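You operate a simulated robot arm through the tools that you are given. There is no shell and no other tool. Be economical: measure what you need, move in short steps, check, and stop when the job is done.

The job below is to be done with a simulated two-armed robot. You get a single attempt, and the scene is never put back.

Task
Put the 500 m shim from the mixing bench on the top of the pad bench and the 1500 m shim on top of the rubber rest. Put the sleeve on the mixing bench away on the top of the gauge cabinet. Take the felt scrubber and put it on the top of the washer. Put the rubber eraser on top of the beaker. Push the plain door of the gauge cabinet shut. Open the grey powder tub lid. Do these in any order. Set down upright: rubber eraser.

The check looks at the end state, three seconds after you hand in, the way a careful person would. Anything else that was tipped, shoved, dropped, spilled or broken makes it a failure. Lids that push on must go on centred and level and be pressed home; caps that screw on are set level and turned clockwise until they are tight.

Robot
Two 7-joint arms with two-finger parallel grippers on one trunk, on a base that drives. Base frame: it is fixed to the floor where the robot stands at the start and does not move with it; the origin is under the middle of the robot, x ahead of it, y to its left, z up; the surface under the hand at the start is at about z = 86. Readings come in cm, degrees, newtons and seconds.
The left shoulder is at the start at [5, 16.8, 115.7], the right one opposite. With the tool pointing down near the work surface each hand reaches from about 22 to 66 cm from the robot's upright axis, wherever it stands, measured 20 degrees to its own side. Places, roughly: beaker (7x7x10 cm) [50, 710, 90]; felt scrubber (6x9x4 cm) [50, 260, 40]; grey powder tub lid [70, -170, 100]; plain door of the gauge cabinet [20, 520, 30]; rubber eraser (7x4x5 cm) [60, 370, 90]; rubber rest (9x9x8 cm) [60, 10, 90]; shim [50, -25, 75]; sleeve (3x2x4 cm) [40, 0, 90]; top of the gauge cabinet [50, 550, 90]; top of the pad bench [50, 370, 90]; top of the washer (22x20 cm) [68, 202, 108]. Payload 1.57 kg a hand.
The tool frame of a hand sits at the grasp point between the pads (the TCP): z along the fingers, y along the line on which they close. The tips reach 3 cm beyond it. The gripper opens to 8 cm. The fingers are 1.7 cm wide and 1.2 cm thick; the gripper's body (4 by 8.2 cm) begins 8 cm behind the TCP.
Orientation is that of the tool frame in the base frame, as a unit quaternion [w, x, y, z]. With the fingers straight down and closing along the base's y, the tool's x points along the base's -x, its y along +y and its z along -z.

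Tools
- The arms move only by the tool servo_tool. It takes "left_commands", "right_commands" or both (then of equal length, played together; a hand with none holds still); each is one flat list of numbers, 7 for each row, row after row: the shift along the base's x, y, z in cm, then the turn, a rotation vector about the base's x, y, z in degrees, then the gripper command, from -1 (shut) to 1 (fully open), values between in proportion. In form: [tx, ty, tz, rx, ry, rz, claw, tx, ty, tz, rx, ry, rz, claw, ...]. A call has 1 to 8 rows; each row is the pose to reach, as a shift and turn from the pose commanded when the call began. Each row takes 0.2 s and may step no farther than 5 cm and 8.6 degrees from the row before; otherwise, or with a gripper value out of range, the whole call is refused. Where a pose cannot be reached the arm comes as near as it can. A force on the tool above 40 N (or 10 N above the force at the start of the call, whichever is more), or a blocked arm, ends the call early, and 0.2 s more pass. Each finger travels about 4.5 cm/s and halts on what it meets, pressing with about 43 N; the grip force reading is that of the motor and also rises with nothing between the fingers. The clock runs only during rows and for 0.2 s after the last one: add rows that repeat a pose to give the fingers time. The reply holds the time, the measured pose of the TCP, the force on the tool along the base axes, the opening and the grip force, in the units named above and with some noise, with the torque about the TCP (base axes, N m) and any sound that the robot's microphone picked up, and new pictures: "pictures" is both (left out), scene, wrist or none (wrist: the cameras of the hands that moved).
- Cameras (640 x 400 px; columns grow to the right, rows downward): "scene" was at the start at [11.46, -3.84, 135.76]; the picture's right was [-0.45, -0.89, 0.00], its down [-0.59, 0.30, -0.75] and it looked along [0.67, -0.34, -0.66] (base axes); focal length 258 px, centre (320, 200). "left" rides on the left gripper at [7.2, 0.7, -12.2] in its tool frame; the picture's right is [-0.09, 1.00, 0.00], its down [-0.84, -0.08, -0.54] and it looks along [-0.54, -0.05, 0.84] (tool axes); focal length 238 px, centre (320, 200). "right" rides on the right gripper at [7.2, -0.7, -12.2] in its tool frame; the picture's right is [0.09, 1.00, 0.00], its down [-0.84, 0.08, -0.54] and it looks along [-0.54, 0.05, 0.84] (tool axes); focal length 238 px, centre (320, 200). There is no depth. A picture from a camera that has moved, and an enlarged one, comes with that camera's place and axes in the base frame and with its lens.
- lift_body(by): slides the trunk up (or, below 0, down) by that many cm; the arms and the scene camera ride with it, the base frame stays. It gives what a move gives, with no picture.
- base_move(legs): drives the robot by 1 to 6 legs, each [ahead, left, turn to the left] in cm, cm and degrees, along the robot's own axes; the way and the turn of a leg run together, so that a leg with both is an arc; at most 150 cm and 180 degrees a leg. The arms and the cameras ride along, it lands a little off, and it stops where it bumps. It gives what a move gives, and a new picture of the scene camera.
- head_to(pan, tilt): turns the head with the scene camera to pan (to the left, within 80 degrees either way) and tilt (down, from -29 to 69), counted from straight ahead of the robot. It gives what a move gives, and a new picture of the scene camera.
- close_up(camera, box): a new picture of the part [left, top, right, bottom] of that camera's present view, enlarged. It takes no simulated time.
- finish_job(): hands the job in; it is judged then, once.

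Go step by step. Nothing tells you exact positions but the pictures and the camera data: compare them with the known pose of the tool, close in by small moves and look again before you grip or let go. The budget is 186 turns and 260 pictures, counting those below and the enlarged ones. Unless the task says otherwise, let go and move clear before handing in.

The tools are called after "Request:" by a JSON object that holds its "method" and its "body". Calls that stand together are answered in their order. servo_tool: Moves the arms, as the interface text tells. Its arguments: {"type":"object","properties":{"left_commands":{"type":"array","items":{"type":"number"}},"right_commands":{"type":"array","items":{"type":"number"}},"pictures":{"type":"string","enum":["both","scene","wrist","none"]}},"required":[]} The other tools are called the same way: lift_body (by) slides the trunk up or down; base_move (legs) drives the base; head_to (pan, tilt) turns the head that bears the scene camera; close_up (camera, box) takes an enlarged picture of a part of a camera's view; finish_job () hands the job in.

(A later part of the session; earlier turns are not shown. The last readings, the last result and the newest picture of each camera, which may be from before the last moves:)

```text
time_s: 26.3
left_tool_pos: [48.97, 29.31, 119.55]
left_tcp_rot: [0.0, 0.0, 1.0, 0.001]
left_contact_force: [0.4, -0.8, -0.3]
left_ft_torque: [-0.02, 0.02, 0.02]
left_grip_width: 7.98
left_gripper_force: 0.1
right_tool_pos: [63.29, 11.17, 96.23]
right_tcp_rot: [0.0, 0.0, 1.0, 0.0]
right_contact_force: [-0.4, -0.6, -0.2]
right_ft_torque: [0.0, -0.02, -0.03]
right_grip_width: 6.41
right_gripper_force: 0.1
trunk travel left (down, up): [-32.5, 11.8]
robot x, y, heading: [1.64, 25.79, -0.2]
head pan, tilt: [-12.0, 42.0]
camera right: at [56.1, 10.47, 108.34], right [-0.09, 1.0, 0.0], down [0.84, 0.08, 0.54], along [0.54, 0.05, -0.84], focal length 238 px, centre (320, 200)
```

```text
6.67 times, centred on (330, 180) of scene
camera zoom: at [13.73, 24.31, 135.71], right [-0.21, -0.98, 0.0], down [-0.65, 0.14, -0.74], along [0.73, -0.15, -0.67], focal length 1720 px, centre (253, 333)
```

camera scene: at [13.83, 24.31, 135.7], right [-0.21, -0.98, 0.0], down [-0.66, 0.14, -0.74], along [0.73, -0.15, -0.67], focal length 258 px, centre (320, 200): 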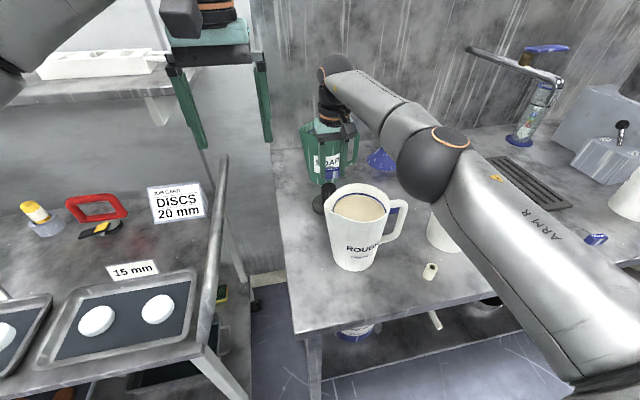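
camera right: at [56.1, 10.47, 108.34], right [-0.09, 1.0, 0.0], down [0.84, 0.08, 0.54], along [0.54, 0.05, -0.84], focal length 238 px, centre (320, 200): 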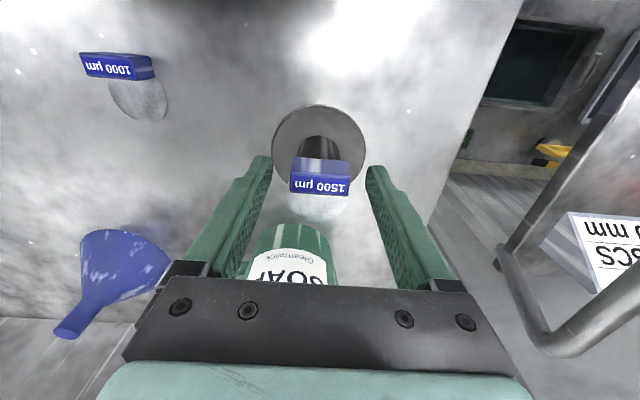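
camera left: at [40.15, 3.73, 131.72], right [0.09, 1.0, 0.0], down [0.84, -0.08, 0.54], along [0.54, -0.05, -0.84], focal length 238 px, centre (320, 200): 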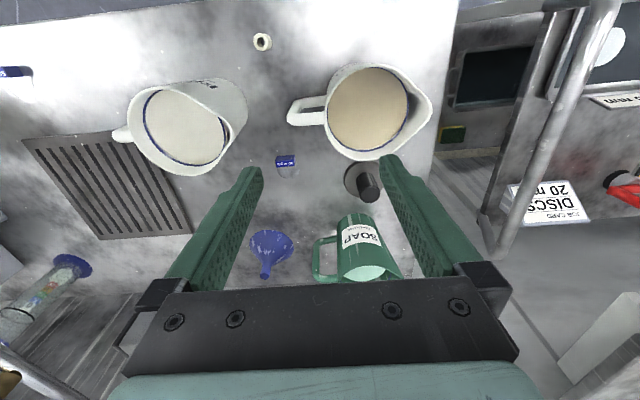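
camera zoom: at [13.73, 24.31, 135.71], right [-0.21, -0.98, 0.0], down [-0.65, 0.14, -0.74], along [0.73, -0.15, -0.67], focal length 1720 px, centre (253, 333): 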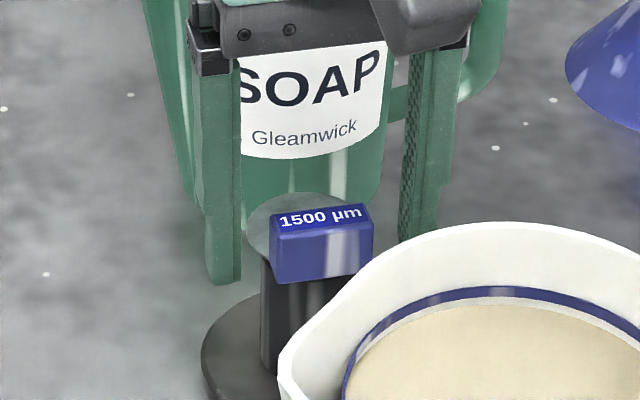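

The 1500 µm shim rests on the knob. I'll raise the hand straight up and pull it back clear, then re-check.

Request:
{"method": "servo_tool", "body": {"right_commands": [0, 0, 3, 0, 0, 0, 0.6, 0, 0, 7, 0, 0, 0, 0.6, 0, 0, 12, 0, 0, 0, 0.6, 0, 0, 17, 0, 0, 0, 0.6, -4, -2, 19, 0, 0, 0, 0.6, -8, -5, 19, 0, 0, 0, 0.6, -12, -8, 19, 0, 0, 0, 0.6, -16, -11, 19, 0, 0, 0, 0.6], "pictures": "scene"}}

Request:
{"method": "close_up", "body": {"camera": "scene", "box": [280, 140, 400, 220]}}

```text
time_s: 28.1
left_tool_pos: [48.83, 29.27, 119.56]
left_tcp_rot: [0.001, -0.001, 1.0, 0.0]
left_contact_force: [1.1, 0.5, -0.3]
left_ft_torque: [0.04, -0.02, 0.01]
left_grip_width: 8.02
left_gripper_force: 0.1
right_tool_pos: [46.97, -0.44, 115.32]
right_tcp_rot: [0.0, 0.001, 1.0, 0.002]
right_contact_force: [1.1, 0.8, -0.3]
right_ft_torque: [0.04, 0.0, -0.01]
right_grip_width: 6.42
right_gripper_force: 0.1
right hand out of reach, approached as far as the arm can: row 3, 4
trunk travel left (down, up): [-32.5, 11.8]
robot x, y, heading: [1.47, 26.21, -0.1]
head pan, tilt: [-12.0, 42.0]
camera scene: at [13.66, 24.24, 135.72], right [-0.21, -0.98, 0.0], down [-0.65, 0.14, -0.74], along [0.73, -0.15, -0.67], focal length 258 px, centre (320, 200)
```

scene: 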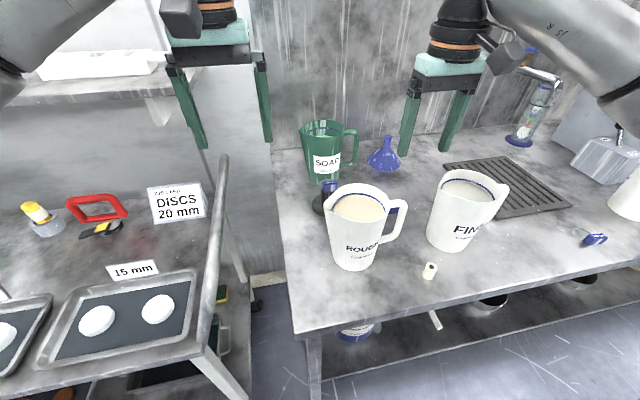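

```text
5.00 times, centred on (340, 180) of scene
camera zoom: at [13.66, 24.24, 135.72], right [-0.21, -0.98, 0.0], down [-0.65, 0.14, -0.74], along [0.73, -0.15, -0.67], focal length 1290 px, centre (220, 300)
```

zoom: 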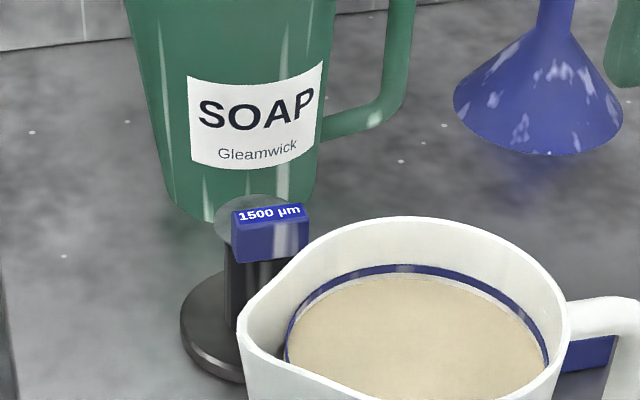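

The shim sits stably. Next the grey powder tub: I'll look to the right and drive there with empty hands.

Request:
{"method": "base_move", "body": {"legs": [[-3, 0, 0], [0, -90, 0]]}}

Request:
{"method": "head_to", "body": {"pan": -55, "tilt": 35}}

```text
time_s: 36.9
left_tool_pos: [46.23, -62.01, 119.46]
left_tcp_rot: [0.0, -0.003, 1.0, 0.001]
left_contact_force: [0.2, 0.5, 0.2]
left_ft_torque: [0.0, 0.0, 0.0]
left_grip_width: 8.01
left_gripper_force: 0.0
right_tool_pos: [44.55, -91.44, 115.27]
right_tcp_rot: [0.0, -0.003, 1.0, 0.0]
right_contact_force: [0.5, 0.2, -0.2]
right_ft_torque: [0.02, 0.02, -0.01]
right_grip_width: 6.39
right_gripper_force: 0.1
trunk travel left (down, up): [-32.5, 11.8]
robot x, y, heading: [-1.13, -65.31, 0.5]
head pan, tilt: [-12.0, 42.0]
camera scene: at [11.07, -67.17, 135.71], right [-0.2, -0.98, 0.0], down [-0.66, 0.13, -0.74], along [0.73, -0.15, -0.67], focal length 258 px, centre (320, 200)
```

scene: 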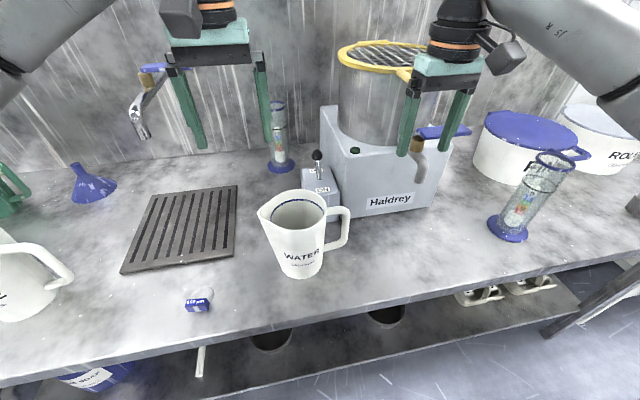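

```text
time_s: 38.0
left_tool_pos: [46.2, -61.87, 119.48]
left_tcp_rot: [0.0, -0.003, 1.0, 0.0]
left_contact_force: [-0.3, 0.5, -0.6]
left_ft_torque: [-0.02, -0.02, 0.0]
left_grip_width: 7.99
left_gripper_force: 0.1
right_tool_pos: [44.65, -91.54, 115.26]
right_tcp_rot: [0.0, -0.004, 1.0, 0.0]
right_contact_force: [-0.1, 1.0, 0.6]
right_ft_torque: [0.01, 0.01, 0.01]
right_grip_width: 6.4
right_gripper_force: 0.1
trunk travel left (down, up): [-32.5, 11.8]
robot x, y, heading: [-0.85, -65.12, 0.6]
head pan, tilt: [-55.0, 35.0]
camera scene: at [7.98, -72.66, 136.76], right [-0.81, -0.58, 0.0], down [-0.33, 0.47, -0.82], along [0.48, -0.67, -0.57], focal length 258 px, centre (320, 200)
```

scene: 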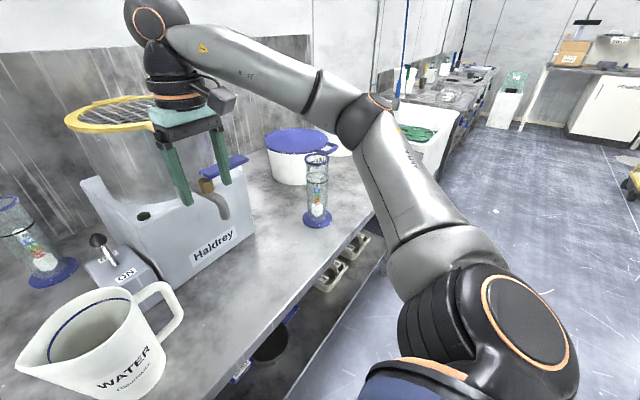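

Two tubs stand farther right: a blue-lidded one and a white/grey-lidded one. A glass cylinder (top about z=108) lies under the path, so I'll raise the right hand before driving on.

Request:
{"method": "servo_tool", "body": {"right_commands": [0, 0, 4, 0, 0, 0, 0.6, 0, 0, 8, 0, 0, 0, 0.6, -2, 0, 10, 0, 0, 0, 0.6], "left_commands": [0, 0, 4, 0, 0, 0, 1, 0, 0, 5, 0, 0, 0, 1, -2, 0, 5, 0, 0, 0, 1], "pictures": "none"}}

Request:
{"method": "base_move", "body": {"legs": [[0, -85, 0]]}}

Request:
{"method": "head_to", "body": {"pan": -15, "tilt": 38}}

```text
time_s: 38.8
left_tool_pos: [44.02, -61.94, 124.6]
left_tcp_rot: [0.001, -0.004, 1.0, 0.0]
left_contact_force: [-1.5, 0.0, -0.2]
left_ft_torque: [0.04, 0.02, 0.02]
left_grip_width: 7.98
left_gripper_force: 0.0
right_tool_pos: [42.72, -91.67, 125.43]
right_tcp_rot: [0.001, -0.004, 1.0, 0.0]
right_contact_force: [0.3, -0.2, 0.4]
right_ft_torque: [0.05, -0.01, 0.0]
right_grip_width: 6.41
right_gripper_force: 0.0
trunk travel left (down, up): [-32.5, 11.8]
robot x, y, heading: [-1.0, -65.5, 0.4]
head pan, tilt: [-55.0, 35.0]
```

```text
time_s: 46.7
left_tool_pos: [45.2, -147.38, 124.47]
left_tcp_rot: [0.0, -0.009, 1.0, 0.0]
left_contact_force: [-0.2, 0.5, 0.0]
left_ft_torque: [-0.02, -0.01, 0.02]
left_grip_width: 8.0
left_gripper_force: 0.0
right_tool_pos: [44.05, -177.1, 125.23]
right_tcp_rot: [0.0, -0.009, 1.0, 0.0]
right_contact_force: [0.4, 0.2, 0.3]
right_ft_torque: [0.0, 0.01, 0.0]
right_grip_width: 6.41
right_gripper_force: 0.0
trunk travel left (down, up): [-32.5, 11.8]
robot x, y, heading: [-0.33, -151.73, 1.2]
head pan, tilt: [-55.0, 35.0]
camera scene: at [9.11, -158.49, 136.76], right [-0.81, -0.59, 0.0], down [-0.34, 0.46, -0.82], along [0.48, -0.66, -0.57], focal length 258 px, centre (320, 200)
```

scene: 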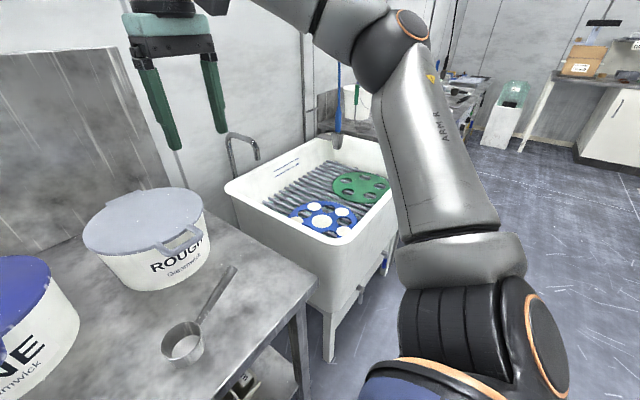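

```text
time_s: 47.8
left_tool_pos: [45.15, -147.31, 124.62]
left_tcp_rot: [0.0, -0.008, 1.0, 0.001]
left_contact_force: [-0.3, -0.1, 0.5]
left_ft_torque: [0.04, 0.0, 0.0]
left_grip_width: 7.99
left_gripper_force: 0.0
right_tool_pos: [44.09, -177.21, 125.27]
right_tcp_rot: [0.001, -0.01, 1.0, 0.0]
right_contact_force: [0.3, -0.8, 0.2]
right_ft_torque: [-0.02, -0.02, 0.0]
right_grip_width: 6.39
right_gripper_force: 0.0
trunk travel left (down, up): [-32.5, 11.8]
robot x, y, heading: [0.01, -151.17, 0.9]
head pan, tilt: [-15.0, 38.0]
camera scene: at [12.31, -153.45, 136.3], right [-0.24, -0.97, 0.0], down [-0.6, 0.15, -0.79], along [0.76, -0.19, -0.62], focal length 258 px, centre (320, 200)
```

scene: 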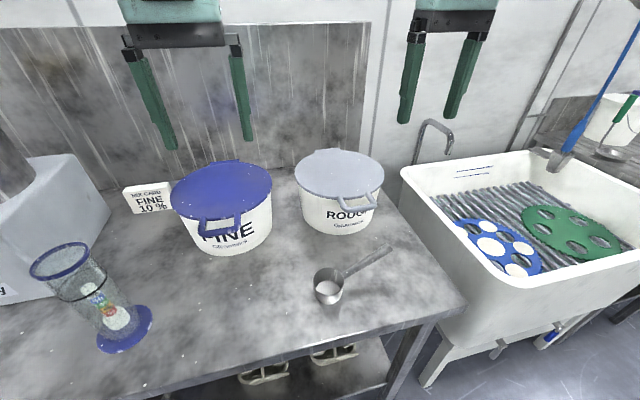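

Request:
{"method": "close_up", "body": {"camera": "scene", "box": [280, 135, 400, 235]}}

Request:
{"method": "close_up", "body": {"camera": "scene", "box": [160, 145, 280, 245]}}

Request:
{"method": "servo_tool", "body": {"right_commands": [3, 2, 0, 0, 0, 0, 0.6], "pictures": "wrist"}}

```text
4.00 times, centred on (340, 185) of scene
camera zoom: at [12.31, -153.45, 136.3], right [-0.24, -0.97, 0.0], down [-0.6, 0.15, -0.79], along [0.76, -0.19, -0.62], focal length 1032 px, centre (240, 260)
```

zoom: 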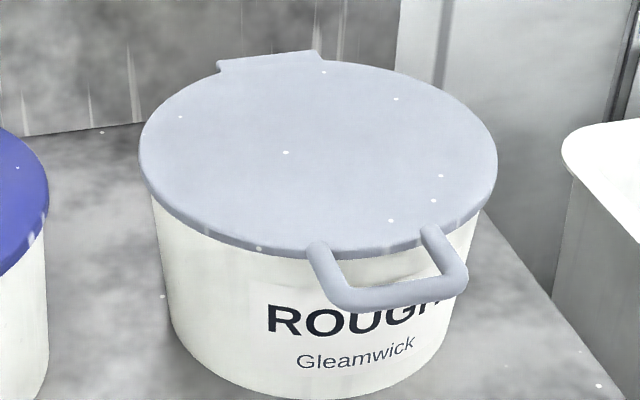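

```text
4.00 times, centred on (220, 195) of scene
camera zoom: at [12.31, -153.45, 136.3], right [-0.24, -0.97, 0.0], down [-0.6, 0.15, -0.79], along [0.76, -0.19, -0.62], focal length 1032 px, centre (720, 220)
```

zoom: 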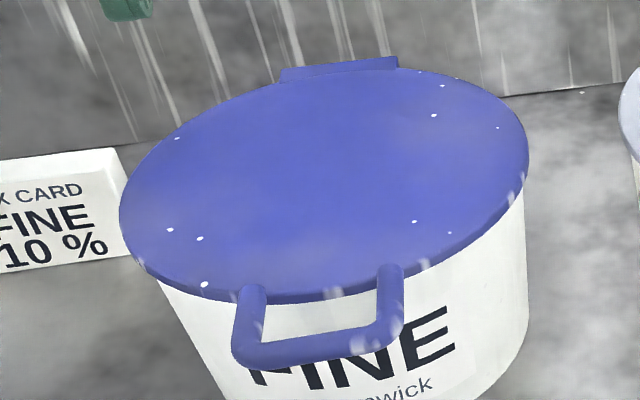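

```text
time_s: 48.2
left_tool_pos: [45.26, -147.29, 124.35]
left_tcp_rot: [0.0, -0.009, 1.0, 0.0]
left_contact_force: [-0.6, -0.1, -0.6]
left_ft_torque: [-0.06, 0.02, -0.01]
left_grip_width: 7.99
left_gripper_force: 0.2
right_tool_pos: [47.13, -175.07, 125.24]
right_tcp_rot: [-0.001, -0.009, 1.0, -0.001]
right_contact_force: [-1.1, 0.1, -0.3]
right_ft_torque: [0.01, 0.02, 0.0]
right_grip_width: 6.4
right_gripper_force: 0.0
trunk travel left (down, up): [-32.5, 11.8]
robot x, y, heading: [0.07, -151.45, 0.9]
head pan, tilt: [-15.0, 38.0]
camera right: at [39.98, -175.89, 137.42], right [-0.11, 0.99, 0.0], down [0.84, 0.09, 0.54], along [0.54, 0.06, -0.84], focal length 238 px, centre (320, 200)
```

right: 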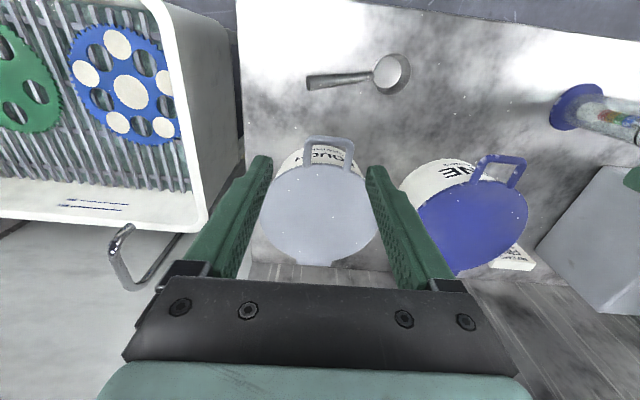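

The grey (ROUGH) tub's lid is hinged at the back with a handle loop toward the robot; its bar is at about (52.6, -172.8, 99). I'll turn the right hand 90° so the fingers close along x, to grip the bar and swing the lid up.

Request:
{"method": "servo_tool", "body": {"right_commands": [1, 0.3, 0, 0, 0, -8.5, 0.3, 2, 0.6, 0, 0, 0, -17, 0.3, 3, 1, 0, 0, 0, -25.5, 0.3, 4, 1.5, 0, 0, 0, -34, 0.3, 5, 2, 0, 0, 0, -42.5, 0.3, 5.4, 2.2, 0, 0, 0, -51, 0.3, 5.4, 2.2, 0, 0, 0, -59.5, 0.3, 5.4, 2.2, 0, 0, 0, -68, 0.3], "pictures": "none"}}

Request:
{"method": "servo_tool", "body": {"right_commands": [0, 0, 0, 0, 0, -8, 0.3, 0, 0, 0, 0, 0, -16, 0.3, 0, 0, 0, 0, 0, -22, 0.3, 0, 0, -5, 0, 0, -22, 0.3, 0, 0, -10, 0, 0, -22, 0.3, 0, 0, -12, 0, 0, -22, 0.3], "pictures": "both"}}

```text
time_s: 50.0
left_tool_pos: [45.06, -147.52, 124.54]
left_tcp_rot: [0.0, -0.009, 1.0, 0.0]
left_contact_force: [-0.1, -0.3, -0.3]
left_ft_torque: [0.01, 0.02, 0.02]
left_grip_width: 8.0
left_gripper_force: 0.1
right_tool_pos: [52.43, -173.04, 125.3]
right_tcp_rot: [0.001, 0.554, 0.833, 0.0]
right_contact_force: [0.5, -0.2, 0.1]
right_ft_torque: [0.03, 0.0, -0.01]
right_grip_width: 5.21
right_gripper_force: 0.1
trunk travel left (down, up): [-32.5, 11.8]
robot x, y, heading: [0.3, -151.58, 1.0]
head pan, tilt: [-15.0, 38.0]
```

```text
time_s: 51.4
left_tool_pos: [45.22, -147.42, 124.42]
left_tcp_rot: [0.0, -0.008, 1.0, -0.001]
left_contact_force: [-0.3, 0.7, -0.7]
left_ft_torque: [0.01, 0.0, 0.01]
left_grip_width: 8.01
left_gripper_force: 0.0
right_tool_pos: [52.42, -173.05, 113.27]
right_tcp_rot: [0.0, 0.702, 0.712, 0.002]
right_contact_force: [0.0, -0.5, 1.0]
right_ft_torque: [-0.02, 0.03, -0.01]
right_grip_width: 5.2
right_gripper_force: 0.0
trunk travel left (down, up): [-32.5, 11.8]
robot x, y, heading: [-0.11, -151.42, 1.1]
head pan, tilt: [-15.0, 38.0]
camera scene: at [12.32, -153.46, 136.3], right [-0.24, -0.97, 0.0], down [-0.6, 0.15, -0.79], along [0.76, -0.19, -0.62], focal length 258 px, centre (320, 200)
camera right: at [51.68, -165.92, 125.34], right [0.99, 0.11, 0.0], down [0.09, -0.84, 0.54], along [0.06, -0.54, -0.84], focal length 238 px, centre (320, 200)
```

scene: 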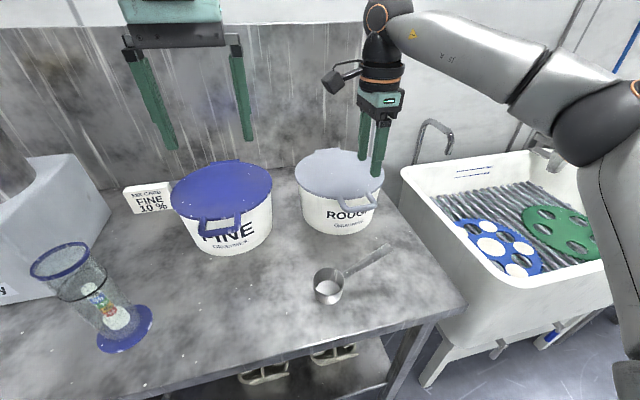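
right: 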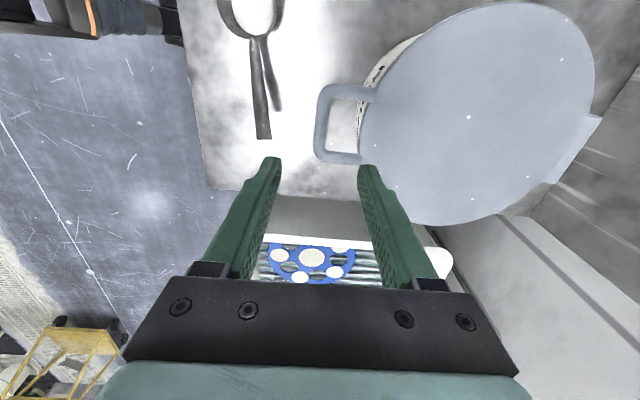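

The handle's axis points about 10° left of x; the bar is centred at (52.7, -173.0). I'll turn the hand 9° to match, narrow the fingers and come down to just above the bar.

Request:
{"method": "servo_tool", "body": {"right_commands": [0.3, 0, -3, 0, 0, 5, -0.1, 0.3, 0, -6, 0, 0, 9, -0.1, 0.3, 0, -8.5, 0, 0, 9, -0.1, 0.3, 0, -8.5, 0, 0, 9, -0.1], "pictures": "both"}}

Request:
{"method": "close_up", "body": {"camera": "right", "box": [220, 60, 420, 200]}}

```text
time_s: 52.4
left_tool_pos: [45.18, -147.4, 124.53]
left_tcp_rot: [0.001, -0.009, 1.0, 0.0]
left_contact_force: [-0.6, 0.4, 0.0]
left_ft_torque: [0.01, 0.01, 0.04]
left_grip_width: 7.99
left_gripper_force: 0.0
right_tool_pos: [52.85, -173.01, 104.96]
right_tcp_rot: [0.0, 0.643, 0.766, 0.0]
right_contact_force: [0.6, -0.2, -0.1]
right_ft_torque: [-0.07, 0.0, 0.0]
right_grip_width: 3.62
right_gripper_force: 0.0
trunk travel left (down, up): [-32.5, 11.8]
robot x, y, heading: [-0.1, -151.45, 0.9]
head pan, tilt: [-15.0, 38.0]
camera scene: at [12.3, -153.44, 136.3], right [-0.24, -0.97, 0.0], down [-0.6, 0.15, -0.79], along [0.76, -0.19, -0.62], focal length 258 px, centre (320, 200)
camera right: at [50.95, -166.1, 117.05], right [0.96, 0.26, 0.0], down [0.22, -0.81, 0.54], along [0.14, -0.52, -0.84], focal length 238 px, centre (320, 200)
```

scene: 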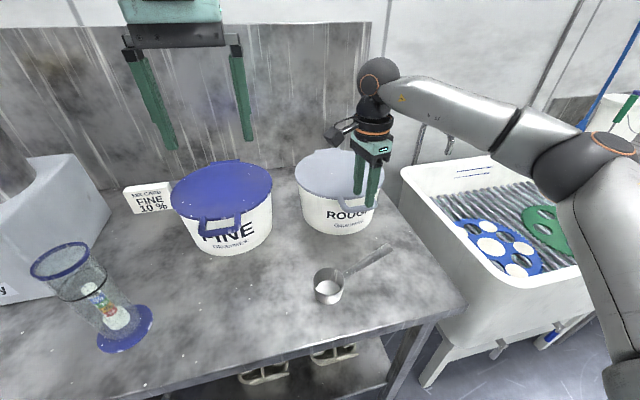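
right: 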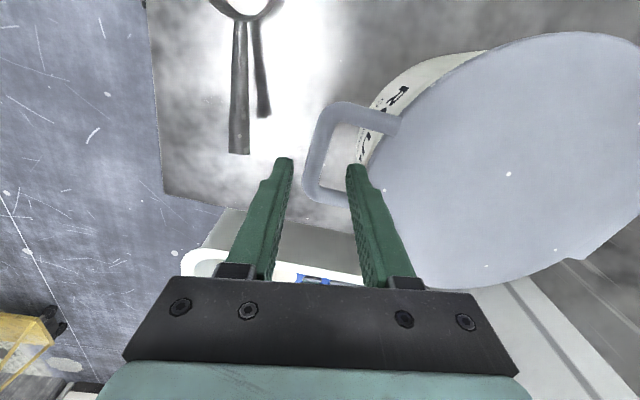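

```text
2.86 times, centred on (320, 130) of right
camera zoom: at [50.95, -166.1, 117.05], right [0.96, 0.26, 0.0], down [0.22, -0.81, 0.54], along [0.14, -0.52, -0.84], focal length 681 px, centre (320, 400)
```

zoom: 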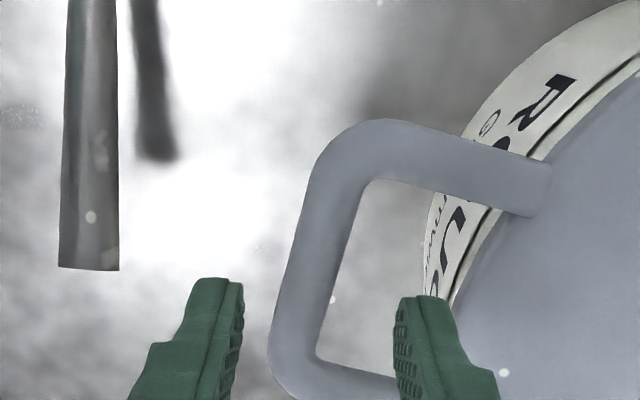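

The handle arms and bar show a yaw of only about 3°, so I'll turn back 7°, then lower so the bar lies between the fingertips.

Request:
{"method": "servo_tool", "body": {"right_commands": [-0.1, 0, 0, 0, 0, -7, -0.1, -0.1, 0, -1.5, 0, 0, -7, -0.1, -0.1, 0, -3, 0, 0, -7, -0.1, -0.1, 0, -3.9, 0, 0, -7, -0.1, -0.1, 0, -3.9, 0, 0, -7, -0.1], "pictures": "wrist"}}

Request:
{"method": "close_up", "body": {"camera": "scene", "box": [300, 135, 420, 235]}}

```text
time_s: 53.6
left_tool_pos: [45.22, -147.39, 124.5]
left_tcp_rot: [0.0, -0.01, 1.0, 0.0]
left_contact_force: [0.6, -0.9, -0.9]
left_ft_torque: [-0.04, 0.0, -0.04]
left_grip_width: 8.01
left_gripper_force: 0.0
right_tool_pos: [52.74, -173.0, 100.97]
right_tcp_rot: [0.0, 0.688, 0.725, 0.0]
right_contact_force: [0.3, -0.5, -0.2]
right_ft_torque: [-0.01, -0.01, 0.01]
right_grip_width: 3.6
right_gripper_force: 0.1
trunk travel left (down, up): [-32.5, 11.8]
robot x, y, heading: [-0.05, -151.13, 1.2]
head pan, tilt: [-15.0, 38.0]
camera right: at [51.65, -165.86, 113.03], right [0.99, 0.14, 0.0], down [0.12, -0.83, 0.54], along [0.08, -0.54, -0.84], focal length 238 px, centre (320, 200)
```

right: 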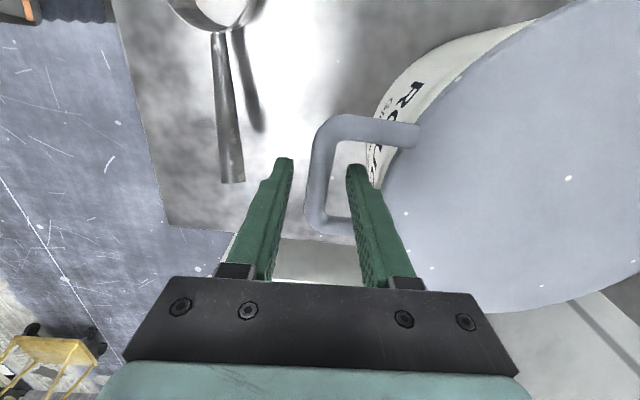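

```text
4.00 times, centred on (360, 185) of scene
camera zoom: at [12.31, -153.44, 136.3], right [-0.24, -0.97, 0.0], down [-0.6, 0.15, -0.79], along [0.76, -0.19, -0.62], focal length 1032 px, centre (160, 260)
```

zoom: 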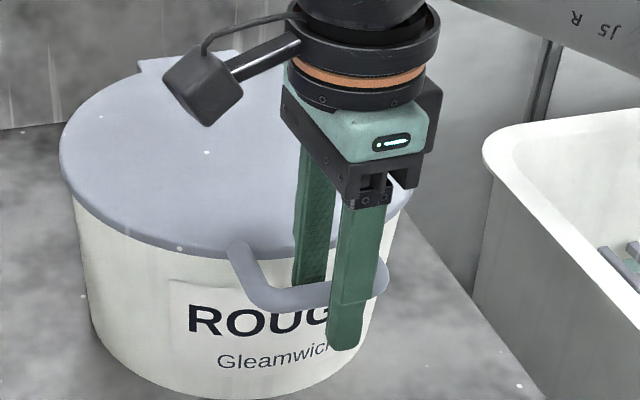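

The bar runs between the fingers. I'll raise 0.6 cm so it sits near the tips and close.

Request:
{"method": "servo_tool", "body": {"right_commands": [0, 0, 0.6, 0, 0, 0, -0.3, 0, 0, 0.6, 0, 0, 0, -0.6, 0, 0, 0.6, 0, 0, 0, -1, 0, 0, 0.6, 0, 0, 0, -1, 0, 0, 0.6, 0, 0, 0, -1], "pictures": "none"}}

Request:
{"method": "close_up", "body": {"camera": "scene", "box": [300, 135, 420, 235]}}

```text
time_s: 54.8
left_tool_pos: [45.08, -147.39, 124.47]
left_tcp_rot: [0.001, -0.009, 1.0, 0.001]
left_contact_force: [0.4, 0.7, -0.7]
left_ft_torque: [-0.02, -0.02, -0.01]
left_grip_width: 8.01
left_gripper_force: 0.1
right_tool_pos: [52.55, -172.93, 101.53]
right_tcp_rot: [0.0, 0.689, 0.725, -0.001]
right_contact_force: [-5.2, 0.9, -0.7]
right_ft_torque: [0.03, 0.09, -0.57]
right_grip_width: 1.41
right_gripper_force: 30.1
trunk travel left (down, up): [-32.5, 11.8]
robot x, y, heading: [0.16, -151.48, 1.1]
head pan, tilt: [-15.0, 38.0]
```

```text
4.00 times, centred on (360, 185) of scene
camera zoom: at [12.25, -153.44, 136.31], right [-0.24, -0.97, 0.0], down [-0.6, 0.15, -0.79], along [0.76, -0.19, -0.62], focal length 1032 px, centre (160, 260)
```

zoom: 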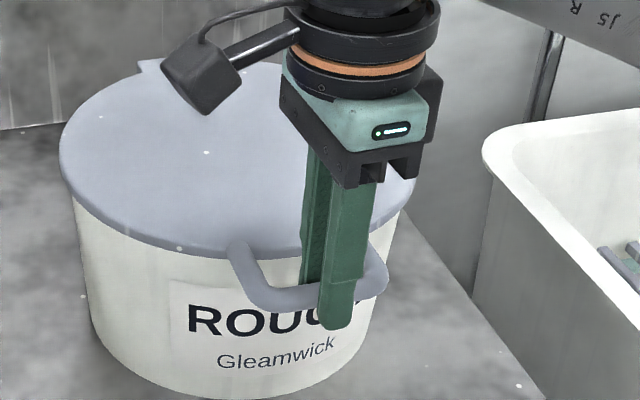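

Bar gripped (1.4 cm). I'll begin the arc about the back hinge (radius about 27 cm), watching the force.

Request:
{"method": "servo_tool", "body": {"right_commands": [0.2, 0, 1.9, 0, 0, 0, -1, 0.4, 0, 3.8, 0, 0, 0, -1, 0.8, 0, 5.7, 0, 0, 0, -1, 1.2, 0, 7.5, 0, 0, 0, -1], "pictures": "scene"}}

```text
time_s: 55.8
left_tool_pos: [44.77, -147.5, 124.64]
left_tcp_rot: [0.002, -0.008, 1.0, -0.001]
left_contact_force: [0.8, 0.1, -0.3]
left_ft_torque: [0.0, -0.04, 0.02]
left_grip_width: 7.97
left_gripper_force: 0.1
right_tool_pos: [53.71, -172.88, 109.3]
right_tcp_rot: [0.001, 0.688, 0.726, 0.0]
right_contact_force: [-20.2, 0.0, 6.0]
right_ft_torque: [-0.22, 0.39, -0.58]
right_grip_width: 1.45
right_gripper_force: 30.4
trunk travel left (down, up): [-32.5, 11.8]
robot x, y, heading: [-0.24, -151.72, 0.9]
head pan, tilt: [-15.0, 38.0]
camera scene: at [11.97, -153.44, 136.35], right [-0.24, -0.97, 0.0], down [-0.59, 0.15, -0.79], along [0.77, -0.19, -0.61], focal length 258 px, centre (320, 200)
```

scene: 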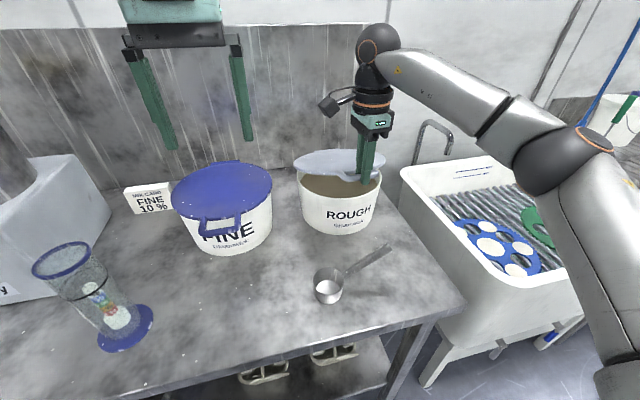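

The lid is lifting. Force says I'm slightly too far forward, so I'll adjust the arc and pitch the hand forward as it rises.

Request:
{"method": "servo_tool", "body": {"right_commands": [-0.2, 0, 0.8, 0, -3, 0, -1, 0.2, 0, 2.25, 0, -6, 0, -1, 0.65, 0, 3.6, 0, -10, 0, -1, 1.2, 0, 4.95, 0, -14, 0, -1, 1.75, 0, 6.2, 0, -18, 0, -1, 2.35, 0, 7.5, 0, -22, 0, -1], "pictures": "scene"}}

```text
time_s: 57.2
left_tool_pos: [45.23, -147.33, 124.43]
left_tcp_rot: [0.0, -0.009, 1.0, 0.0]
left_contact_force: [0.3, 0.1, -0.4]
left_ft_torque: [-0.01, -0.01, 0.0]
left_grip_width: 8.0
left_gripper_force: 0.0
right_tool_pos: [56.15, -173.02, 116.27]
right_tcp_rot: [0.14, 0.676, 0.712, 0.131]
right_contact_force: [-2.9, 3.5, 0.4]
right_ft_torque: [0.08, 0.18, -0.54]
right_grip_width: 1.41
right_gripper_force: 30.6
trunk travel left (down, up): [-32.5, 11.8]
robot x, y, heading: [0.03, -151.38, 1.0]
head pan, tilt: [-15.0, 38.0]
camera scene: at [12.27, -153.39, 136.3], right [-0.24, -0.97, 0.0], down [-0.6, 0.15, -0.79], along [0.76, -0.19, -0.62], focal length 258 px, centre (320, 200)
```

scene: 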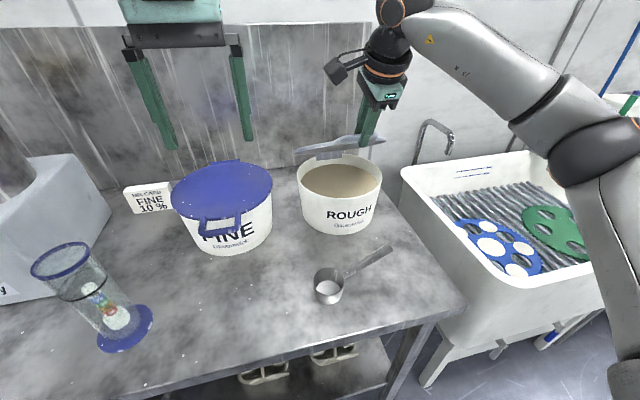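

Following nicely at about 32° with low force. Continuing the arc.

Request:
{"method": "servo_tool", "body": {"right_commands": [1.5, 0.08, 2.34, 0, -8, 0, -1, 3.26, 0.18, 4.46, 0, -16, 0, -1, 5.29, 0.3, 6.3, 0, -24, 0, -1, 7.53, 0.4, 7.92, 0, -32, 0, -1], "pictures": "scene"}}

```text
time_s: 58.2
left_tool_pos: [45.25, -147.75, 124.44]
left_tcp_rot: [0.0, -0.009, 1.0, 0.001]
left_contact_force: [-0.1, -0.2, 0.0]
left_ft_torque: [0.04, 0.01, -0.01]
left_grip_width: 8.0
left_gripper_force: 0.0
right_tool_pos: [63.87, -172.94, 124.28]
right_tcp_rot: [0.331, 0.616, 0.643, 0.312]
right_contact_force: [0.5, -9.1, -1.3]
right_ft_torque: [0.13, 0.11, -0.65]
right_grip_width: 1.42
right_gripper_force: 30.2
trunk travel left (down, up): [-32.5, 11.8]
robot x, y, heading: [0.0, -151.27, 1.0]
head pan, tilt: [-15.0, 38.0]
camera scene: at [12.33, -153.63, 136.3], right [-0.24, -0.97, 0.0], down [-0.6, 0.15, -0.79], along [0.76, -0.19, -0.62], focal length 258 px, centre (320, 200)
```

scene: 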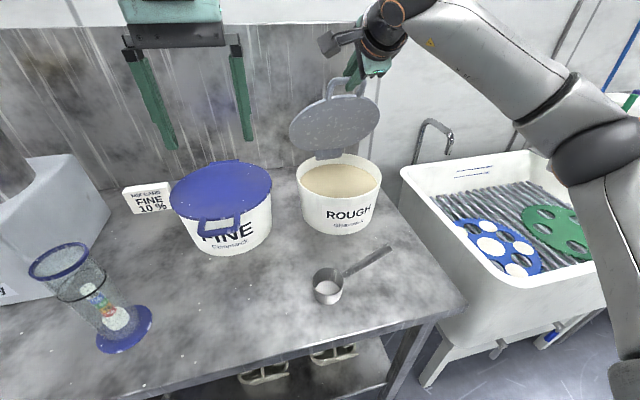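

Request:
{"method": "servo_tool", "body": {"right_commands": [2.37, -0.3, 1.38, 0, -8, 0, -1, 5.0, -0.3, 2.44, 0, -14, 0, -1, 7.74, -0.3, 3.27, 0, -20, 0, -1, 10.65, -0.3, 3.77, 0, -26, 0, -1], "pictures": "scene"}}

```text
time_s: 59.2
left_tool_pos: [45.28, -147.4, 124.52]
left_tcp_rot: [0.0, -0.009, 1.0, 0.0]
left_contact_force: [-1.0, -1.5, 1.0]
left_ft_torque: [0.01, -0.03, -0.01]
left_grip_width: 8.01
left_gripper_force: 0.1
right_tool_pos: [74.61, -172.71, 127.91]
right_tcp_rot: [0.465, 0.527, 0.558, 0.442]
right_contact_force: [0.4, 3.4, -6.3]
right_ft_torque: [0.42, 0.09, -0.54]
right_grip_width: 1.41
right_gripper_force: 30.0
trunk travel left (down, up): [-32.5, 11.8]
robot x, y, heading: [-0.29, -151.25, 0.9]
head pan, tilt: [-15.0, 38.0]
camera scene: at [12.42, -153.41, 136.28], right [-0.24, -0.97, 0.0], down [-0.6, 0.15, -0.79], along [0.76, -0.19, -0.62], focal length 258 px, centre (320, 200)
```

scene: 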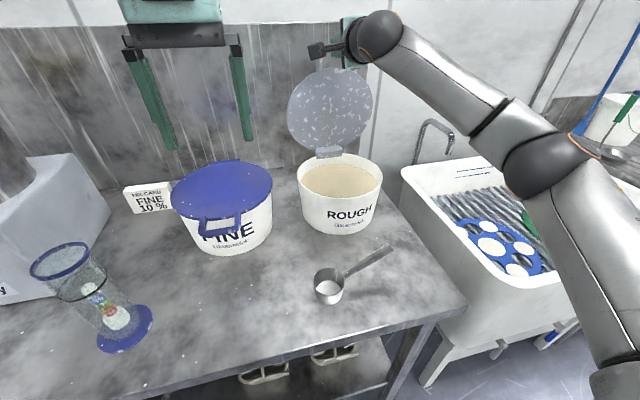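

Request:
{"method": "servo_tool", "body": {"right_commands": [1.5, 0.1, 0.1, 0, -2, 0, -1, 2.95, 0.1, 0.2, 0, -4, 0, -1, 4.5, 0.1, 0.2, 0, -6, 0, -1, 5.95, 0.1, 0.2, 0, -8, 0, -1], "pictures": "scene"}}

```text
time_s: 60.2
left_tool_pos: [45.43, -147.34, 124.42]
left_tcp_rot: [-0.001, -0.008, 1.0, -0.001]
left_contact_force: [0.2, 0.6, 0.0]
left_ft_torque: [0.0, 0.03, -0.01]
left_grip_width: 7.98
left_gripper_force: 0.1
right_tool_pos: [80.81, -172.88, 127.93]
right_tcp_rot: [0.502, 0.497, 0.524, 0.476]
right_contact_force: [-2.0, 7.4, -17.9]
right_ft_torque: [0.58, 0.41, -0.13]
right_grip_width: 1.43
right_gripper_force: 30.2
trunk travel left (down, up): [-32.5, 11.8]
robot x, y, heading: [-0.02, -151.28, 1.0]
head pan, tilt: [-15.0, 38.0]
camera scene: at [12.56, -153.39, 136.25], right [-0.24, -0.97, 0.0], down [-0.6, 0.15, -0.79], along [0.76, -0.19, -0.62], focal length 258 px, centre (320, 200)
```

scene: 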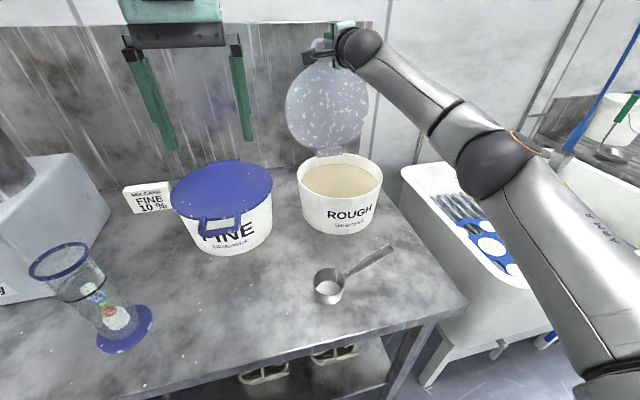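

Request:
{"method": "servo_tool", "body": {"right_commands": [1.2, 0, -0.4, 0, 0, 0, -1, 2.5, 0, -0.8, 0, 0, 0, -1, 3.5, 0, -1.2, 0, 0, 0, -1], "pictures": "scene"}}

```text
time_s: 61.0
left_tool_pos: [44.86, -147.47, 124.69]
left_tcp_rot: [0.002, -0.009, 1.0, -0.001]
left_contact_force: [0.4, -0.2, 0.6]
left_ft_torque: [-0.02, 0.01, -0.01]
left_grip_width: 8.0
left_gripper_force: 0.1
right_tool_pos: [82.55, -172.86, 127.91]
right_tcp_rot: [0.506, 0.495, 0.521, 0.478]
right_contact_force: [-24.6, -1.0, -10.8]
right_ft_torque: [0.52, 0.16, -0.05]
right_grip_width: 1.43
right_gripper_force: 30.3
right hand out of reach, approached as far as the arm can: row 3
trunk travel left (down, up): [-32.5, 11.8]
robot x, y, heading: [-0.15, -151.09, 1.0]
head pan, tilt: [-15.0, 38.0]
camera scene: at [12.04, -153.53, 136.33], right [-0.24, -0.97, 0.0], down [-0.6, 0.15, -0.79], along [0.77, -0.19, -0.61], focal length 258 px, centre (320, 200)
```

scene: 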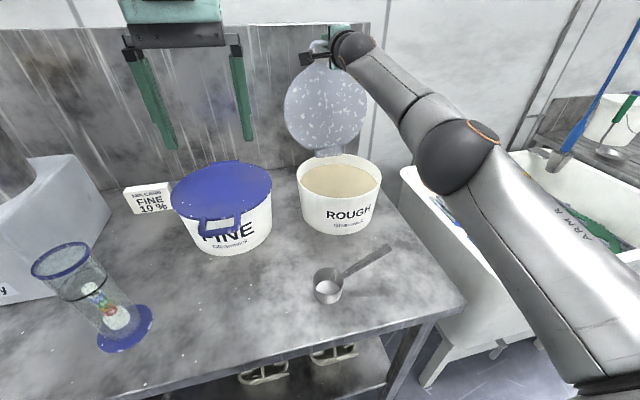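

The lid has passed vertical and met its stop. I'll ease off, open the fingers and pull straight back.

Request:
{"method": "servo_tool", "body": {"right_commands": [-1.2, 0, 0.6, 0, 0, 0, -1, -1.2, 0, 0.6, 0, 0, 0, -0.4, -1.2, 0, 0.6, 0, 0, 0, -0.1, -1.2, 0, 0.6, 0, 0, 0, -0.1, -4, 0, 0.6, 0, 0, 0, -0.1, -8, 0, 0.6, 0, 0, 0, -0.1, -12, 0, 0.6, 0, 0, 0, -0.1], "pictures": "scene"}}

```text
time_s: 62.6
left_tool_pos: [45.11, -147.55, 124.58]
left_tcp_rot: [0.0, -0.01, 1.0, 0.0]
left_contact_force: [0.4, -0.3, 0.0]
left_ft_torque: [0.03, 0.02, -0.01]
left_grip_width: 8.03
left_gripper_force: 0.0
right_tool_pos: [70.74, -172.75, 127.72]
right_tcp_rot: [0.504, 0.496, 0.522, 0.478]
right_contact_force: [-0.3, -0.5, 0.8]
right_ft_torque: [0.03, 0.01, -0.02]
right_grip_width: 3.59
right_gripper_force: 0.0
trunk travel left (down, up): [-32.5, 11.8]
robot x, y, heading: [0.14, -151.42, 1.2]
head pan, tilt: [-15.0, 38.0]
camera scene: at [12.27, -153.49, 136.31], right [-0.24, -0.97, 0.0], down [-0.6, 0.15, -0.79], along [0.76, -0.19, -0.62], focal length 258 px, centre (320, 200)
```

scene: 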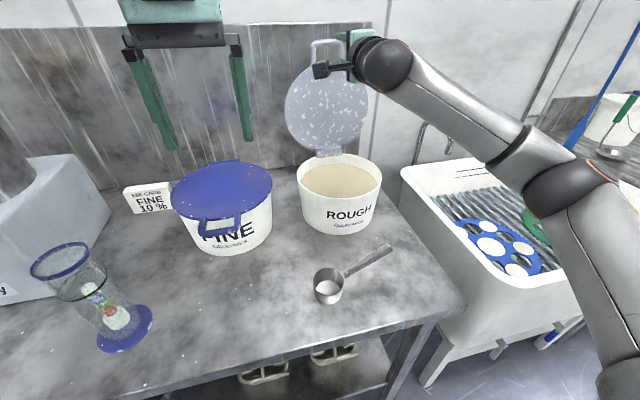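

The lid stays open. I'll bring the right hand back to the tool-down pose, step by step.

Request:
{"method": "servo_tool", "body": {"right_commands": [-3, 0, 0, 0, 8.4, 0, 0.3, -6, 0, 0, 0, 16.8, 0, 0.3, -9, 0, 0, 0, 25.2, 0, 0.3, -12, 0, 0, 0, 33.6, 0, 0.3, -15, 0, 0, 0, 42, 0, 0.3, -18, 0, 0, 0, 50.4, 0, 0.3, -21, 0, 0, 0, 58.8, 0, 0.3, -24, 0, 0, 0, 67.2, 0, 0.3], "pictures": "none"}}

Request:
{"method": "servo_tool", "body": {"right_commands": [0, 0, 0, 0, 8.4, 0, 0.6, 0, 0, 0, 0, 16.8, 0, 0.6, 0, 0, 0, 0, 20.6, 0, 0.6, -1, 0, 0, 0, 20.6, 0, 0.6], "pictures": "none"}}

```text
time_s: 64.4
left_tool_pos: [45.12, -147.39, 124.48]
left_tcp_rot: [0.001, -0.009, 1.0, 0.0]
left_contact_force: [0.2, 0.4, -0.5]
left_ft_torque: [0.01, -0.01, 0.02]
left_grip_width: 8.01
left_gripper_force: 0.1
right_tool_pos: [46.66, -173.12, 128.23]
right_tcp_rot: [0.131, 0.677, 0.714, 0.123]
right_contact_force: [-0.3, -0.2, 0.0]
right_ft_torque: [0.0, -0.01, -0.03]
right_grip_width: 5.21
right_gripper_force: 0.1
trunk travel left (down, up): [-32.5, 11.8]
robot x, y, heading: [-0.02, -151.86, 1.2]
head pan, tilt: [-15.0, 38.0]
```

```text
time_s: 65.4
left_tool_pos: [45.17, -147.4, 124.45]
left_tcp_rot: [0.0, -0.008, 1.0, 0.0]
left_contact_force: [0.1, -0.2, 0.8]
left_ft_torque: [0.02, -0.02, -0.02]
left_grip_width: 7.98
left_gripper_force: 0.0
right_tool_pos: [45.55, -172.92, 128.23]
right_tcp_rot: [0.0, 0.688, 0.726, 0.001]
right_contact_force: [-0.5, 0.3, 0.0]
right_ft_torque: [0.03, -0.02, 0.02]
right_grip_width: 6.4
right_gripper_force: 0.0
trunk travel left (down, up): [-32.5, 11.8]
robot x, y, heading: [0.19, -151.91, 1.0]
head pan, tilt: [-15.0, 38.0]
```

Request:
{"method": "servo_tool", "body": {"right_commands": [0, 0, 0, 0, 0, 8.5, 0.6, 0, 0, 0, 0, 0, 17, 0.6, 0, 0, 0, 0, 0, 25.5, 0.6, 0, 0, 0, 0, 0, 34, 0.6, 0, 0, 0, 0, 0, 42.5, 0.6, 0, 0, 0, 0, 0, 51, 0.6, 0, 0, 0, 0, 0, 59.5, 0.6, 0, 0, 0, 0, 0, 68, 0.6], "pictures": "none"}}

Request:
{"method": "servo_tool", "body": {"right_commands": [0, 0, 0, 0, 0, 8.5, 0.6, 0, 0, 0, 0, 0, 17, 0.6, -2, 0, 0, 0, 0, 20, 0.6], "pictures": "none"}}

Request:
{"method": "base_move", "body": {"legs": [[0, 0, -1], [0, 133, 0]]}}

```text
time_s: 67.2
left_tool_pos: [45.19, -147.46, 124.6]
left_tcp_rot: [0.0, -0.008, 1.0, 0.001]
left_contact_force: [-0.2, 0.4, -0.7]
left_ft_torque: [0.05, -0.03, -0.01]
left_grip_width: 8.01
left_gripper_force: 0.0
right_tool_pos: [45.79, -172.81, 128.25]
right_tcp_rot: [0.0, 0.164, 0.986, 0.001]
right_contact_force: [-0.1, -0.3, -0.2]
right_ft_torque: [-0.02, -0.02, 0.05]
right_grip_width: 6.41
right_gripper_force: 0.0
trunk travel left (down, up): [-32.5, 11.8]
robot x, y, heading: [0.06, -151.47, 1.1]
head pan, tilt: [-15.0, 38.0]
```

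```text
time_s: 68.0
left_tool_pos: [45.11, -147.47, 124.51]
left_tcp_rot: [0.0, -0.009, 1.0, 0.0]
left_contact_force: [-0.2, 0.1, 0.4]
left_ft_torque: [0.01, -0.02, 0.02]
left_grip_width: 7.97
left_gripper_force: 0.1
right_tool_pos: [43.68, -172.84, 127.91]
right_tcp_rot: [0.0, -0.01, 1.0, 0.001]
right_contact_force: [1.0, 0.8, -0.1]
right_ft_torque: [0.03, 0.0, 0.04]
right_grip_width: 6.44
right_gripper_force: 0.2
trunk travel left (down, up): [-32.5, 11.8]
robot x, y, heading: [0.18, -151.58, 1.1]
head pan, tilt: [-15.0, 38.0]
```

```text
time_s: 80.3
left_tool_pos: [43.51, -12.62, 124.42]
left_tcp_rot: [0.001, -0.013, 1.0, 0.0]
left_contact_force: [0.2, -0.2, 0.2]
left_ft_torque: [0.02, 0.01, 0.04]
left_grip_width: 7.99
left_gripper_force: 0.0
right_tool_pos: [42.34, -37.9, 127.92]
right_tcp_rot: [0.0, -0.014, 1.0, 0.002]
right_contact_force: [-0.1, 0.7, 0.5]
right_ft_torque: [-0.01, -0.01, -0.02]
right_grip_width: 6.4
right_gripper_force: 0.0
trunk travel left (down, up): [-32.5, 11.8]
robot x, y, heading: [-1.52, -16.85, 1.6]
head pan, tilt: [-15.0, 38.0]
camera scene: at [10.66, -18.89, 136.3], right [-0.23, -0.97, 0.0], down [-0.6, 0.14, -0.79], along [0.77, -0.18, -0.62], focal length 258 px, centre (320, 200)
```

scene: 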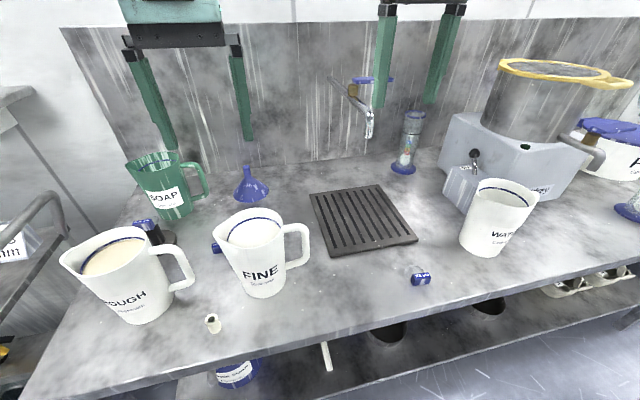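

Back at the mixing bench. I'll hover the right hand over the 500 µm shim and the left hand over the sleeve.

Request:
{"method": "servo_tool", "body": {"right_commands": [-0.5, -2, -4, 0, 0, 0, 0.6, -1, -4, -8, 0, 0, 0, 0.6, -1.5, -6, -12, 0, 0, 0, 0.6, -2, -8, -16, 0, 0, 0, 0.6, -2.5, -10, -20, 0, 0, 0, 0.6, -3.5, -10.6, -24, 0, 0, 0, 0.6, -3.5, -10.6, -27, 0, 0, 0, 0.6, -3.5, -10.6, -27, 0, 0, 0, 0.6], "left_commands": [-1.5, 1, -1, 0, 0, 0, 0.3, -3, 2, -3, 0, 0, 0, 0.3, -4.9, 4, -6, 0, 0, 0, 0.3, -4.9, 6, -9, 0, 0, 0, 0.3, -4.9, 7.6, -12, 0, 0, 0, 0.3, -4.9, 7.6, -15, 0, 0, 0, 0.3, -4.9, 7.6, -19, 0, 0, 0, 0.3, -4.9, 7.6, -19, 0, 0, 0, 0.3], "pictures": "wrist"}}

```text
time_s: 82.1
left_tool_pos: [38.51, -4.65, 105.63]
left_tcp_rot: [0.001, -0.013, 1.0, 0.0]
left_contact_force: [0.2, 0.4, 0.2]
left_ft_torque: [-0.01, 0.03, 0.0]
left_grip_width: 5.21
left_gripper_force: 0.0
right_tool_pos: [38.93, -48.54, 101.19]
right_tcp_rot: [0.001, -0.013, 1.0, 0.002]
right_contact_force: [0.5, 0.3, -0.2]
right_ft_torque: [-0.02, 0.01, -0.03]
right_grip_width: 6.4
right_gripper_force: 0.0
trunk travel left (down, up): [-32.5, 11.8]
robot x, y, heading: [-2.01, -16.84, 1.4]
head pan, tilt: [-15.0, 38.0]
camera right: at [31.79, -49.49, 113.29], right [-0.12, 0.99, 0.0], down [0.83, 0.1, 0.54], along [0.54, 0.07, -0.84], focal length 238 px, centre (320, 200)
camera left: at [31.25, -4.21, 117.84], right [0.07, 1.0, 0.0], down [0.84, -0.06, 0.54], along [0.54, -0.04, -0.84], focal length 238 px, centre (320, 200)
```

right: 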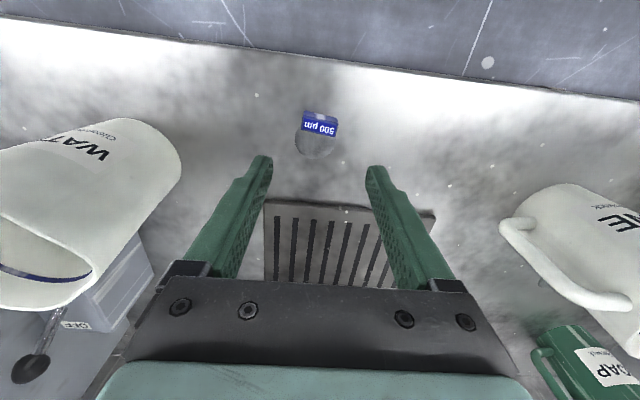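
left: 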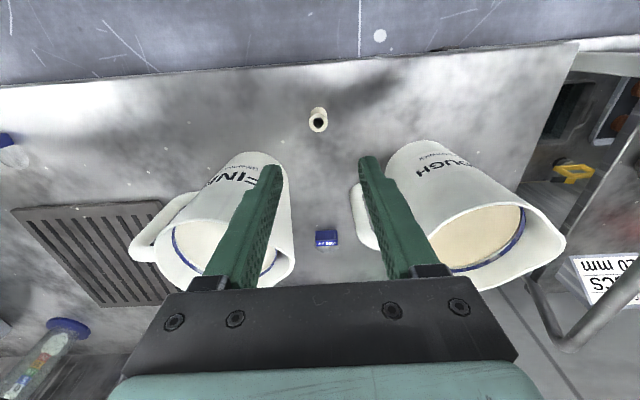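

Request:
{"method": "close_up", "body": {"camera": "right", "box": [260, 90, 380, 165]}}

Request:
{"method": "close_up", "body": {"camera": "left", "box": [260, 80, 380, 155]}}

```text
5.33 times, centred on (320, 128) of right
camera zoom: at [31.79, -49.49, 113.29], right [-0.12, 0.99, 0.0], down [0.83, 0.1, 0.54], along [0.54, 0.07, -0.84], focal length 1271 px, centre (320, 587)
```

zoom: 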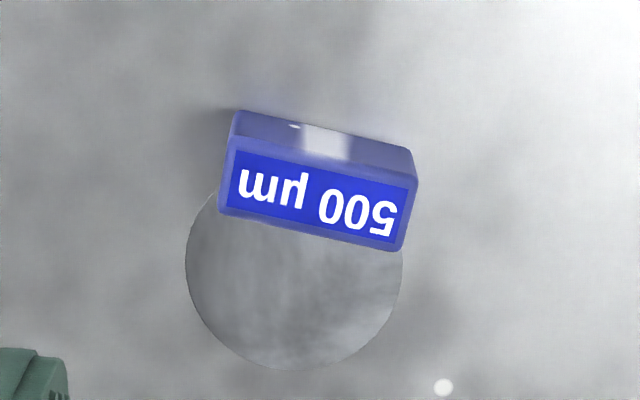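

```text
5.33 times, centred on (320, 118) of left
camera zoom: at [31.25, -4.21, 117.84], right [0.07, 1.0, 0.0], down [0.84, -0.06, 0.54], along [0.54, -0.04, -0.84], focal length 1271 px, centre (320, 640)
```

zoom: 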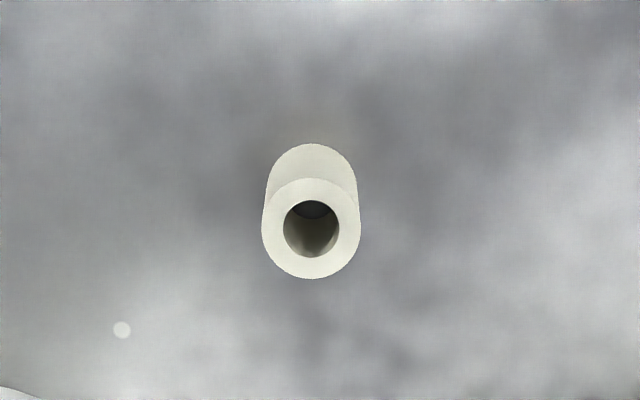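

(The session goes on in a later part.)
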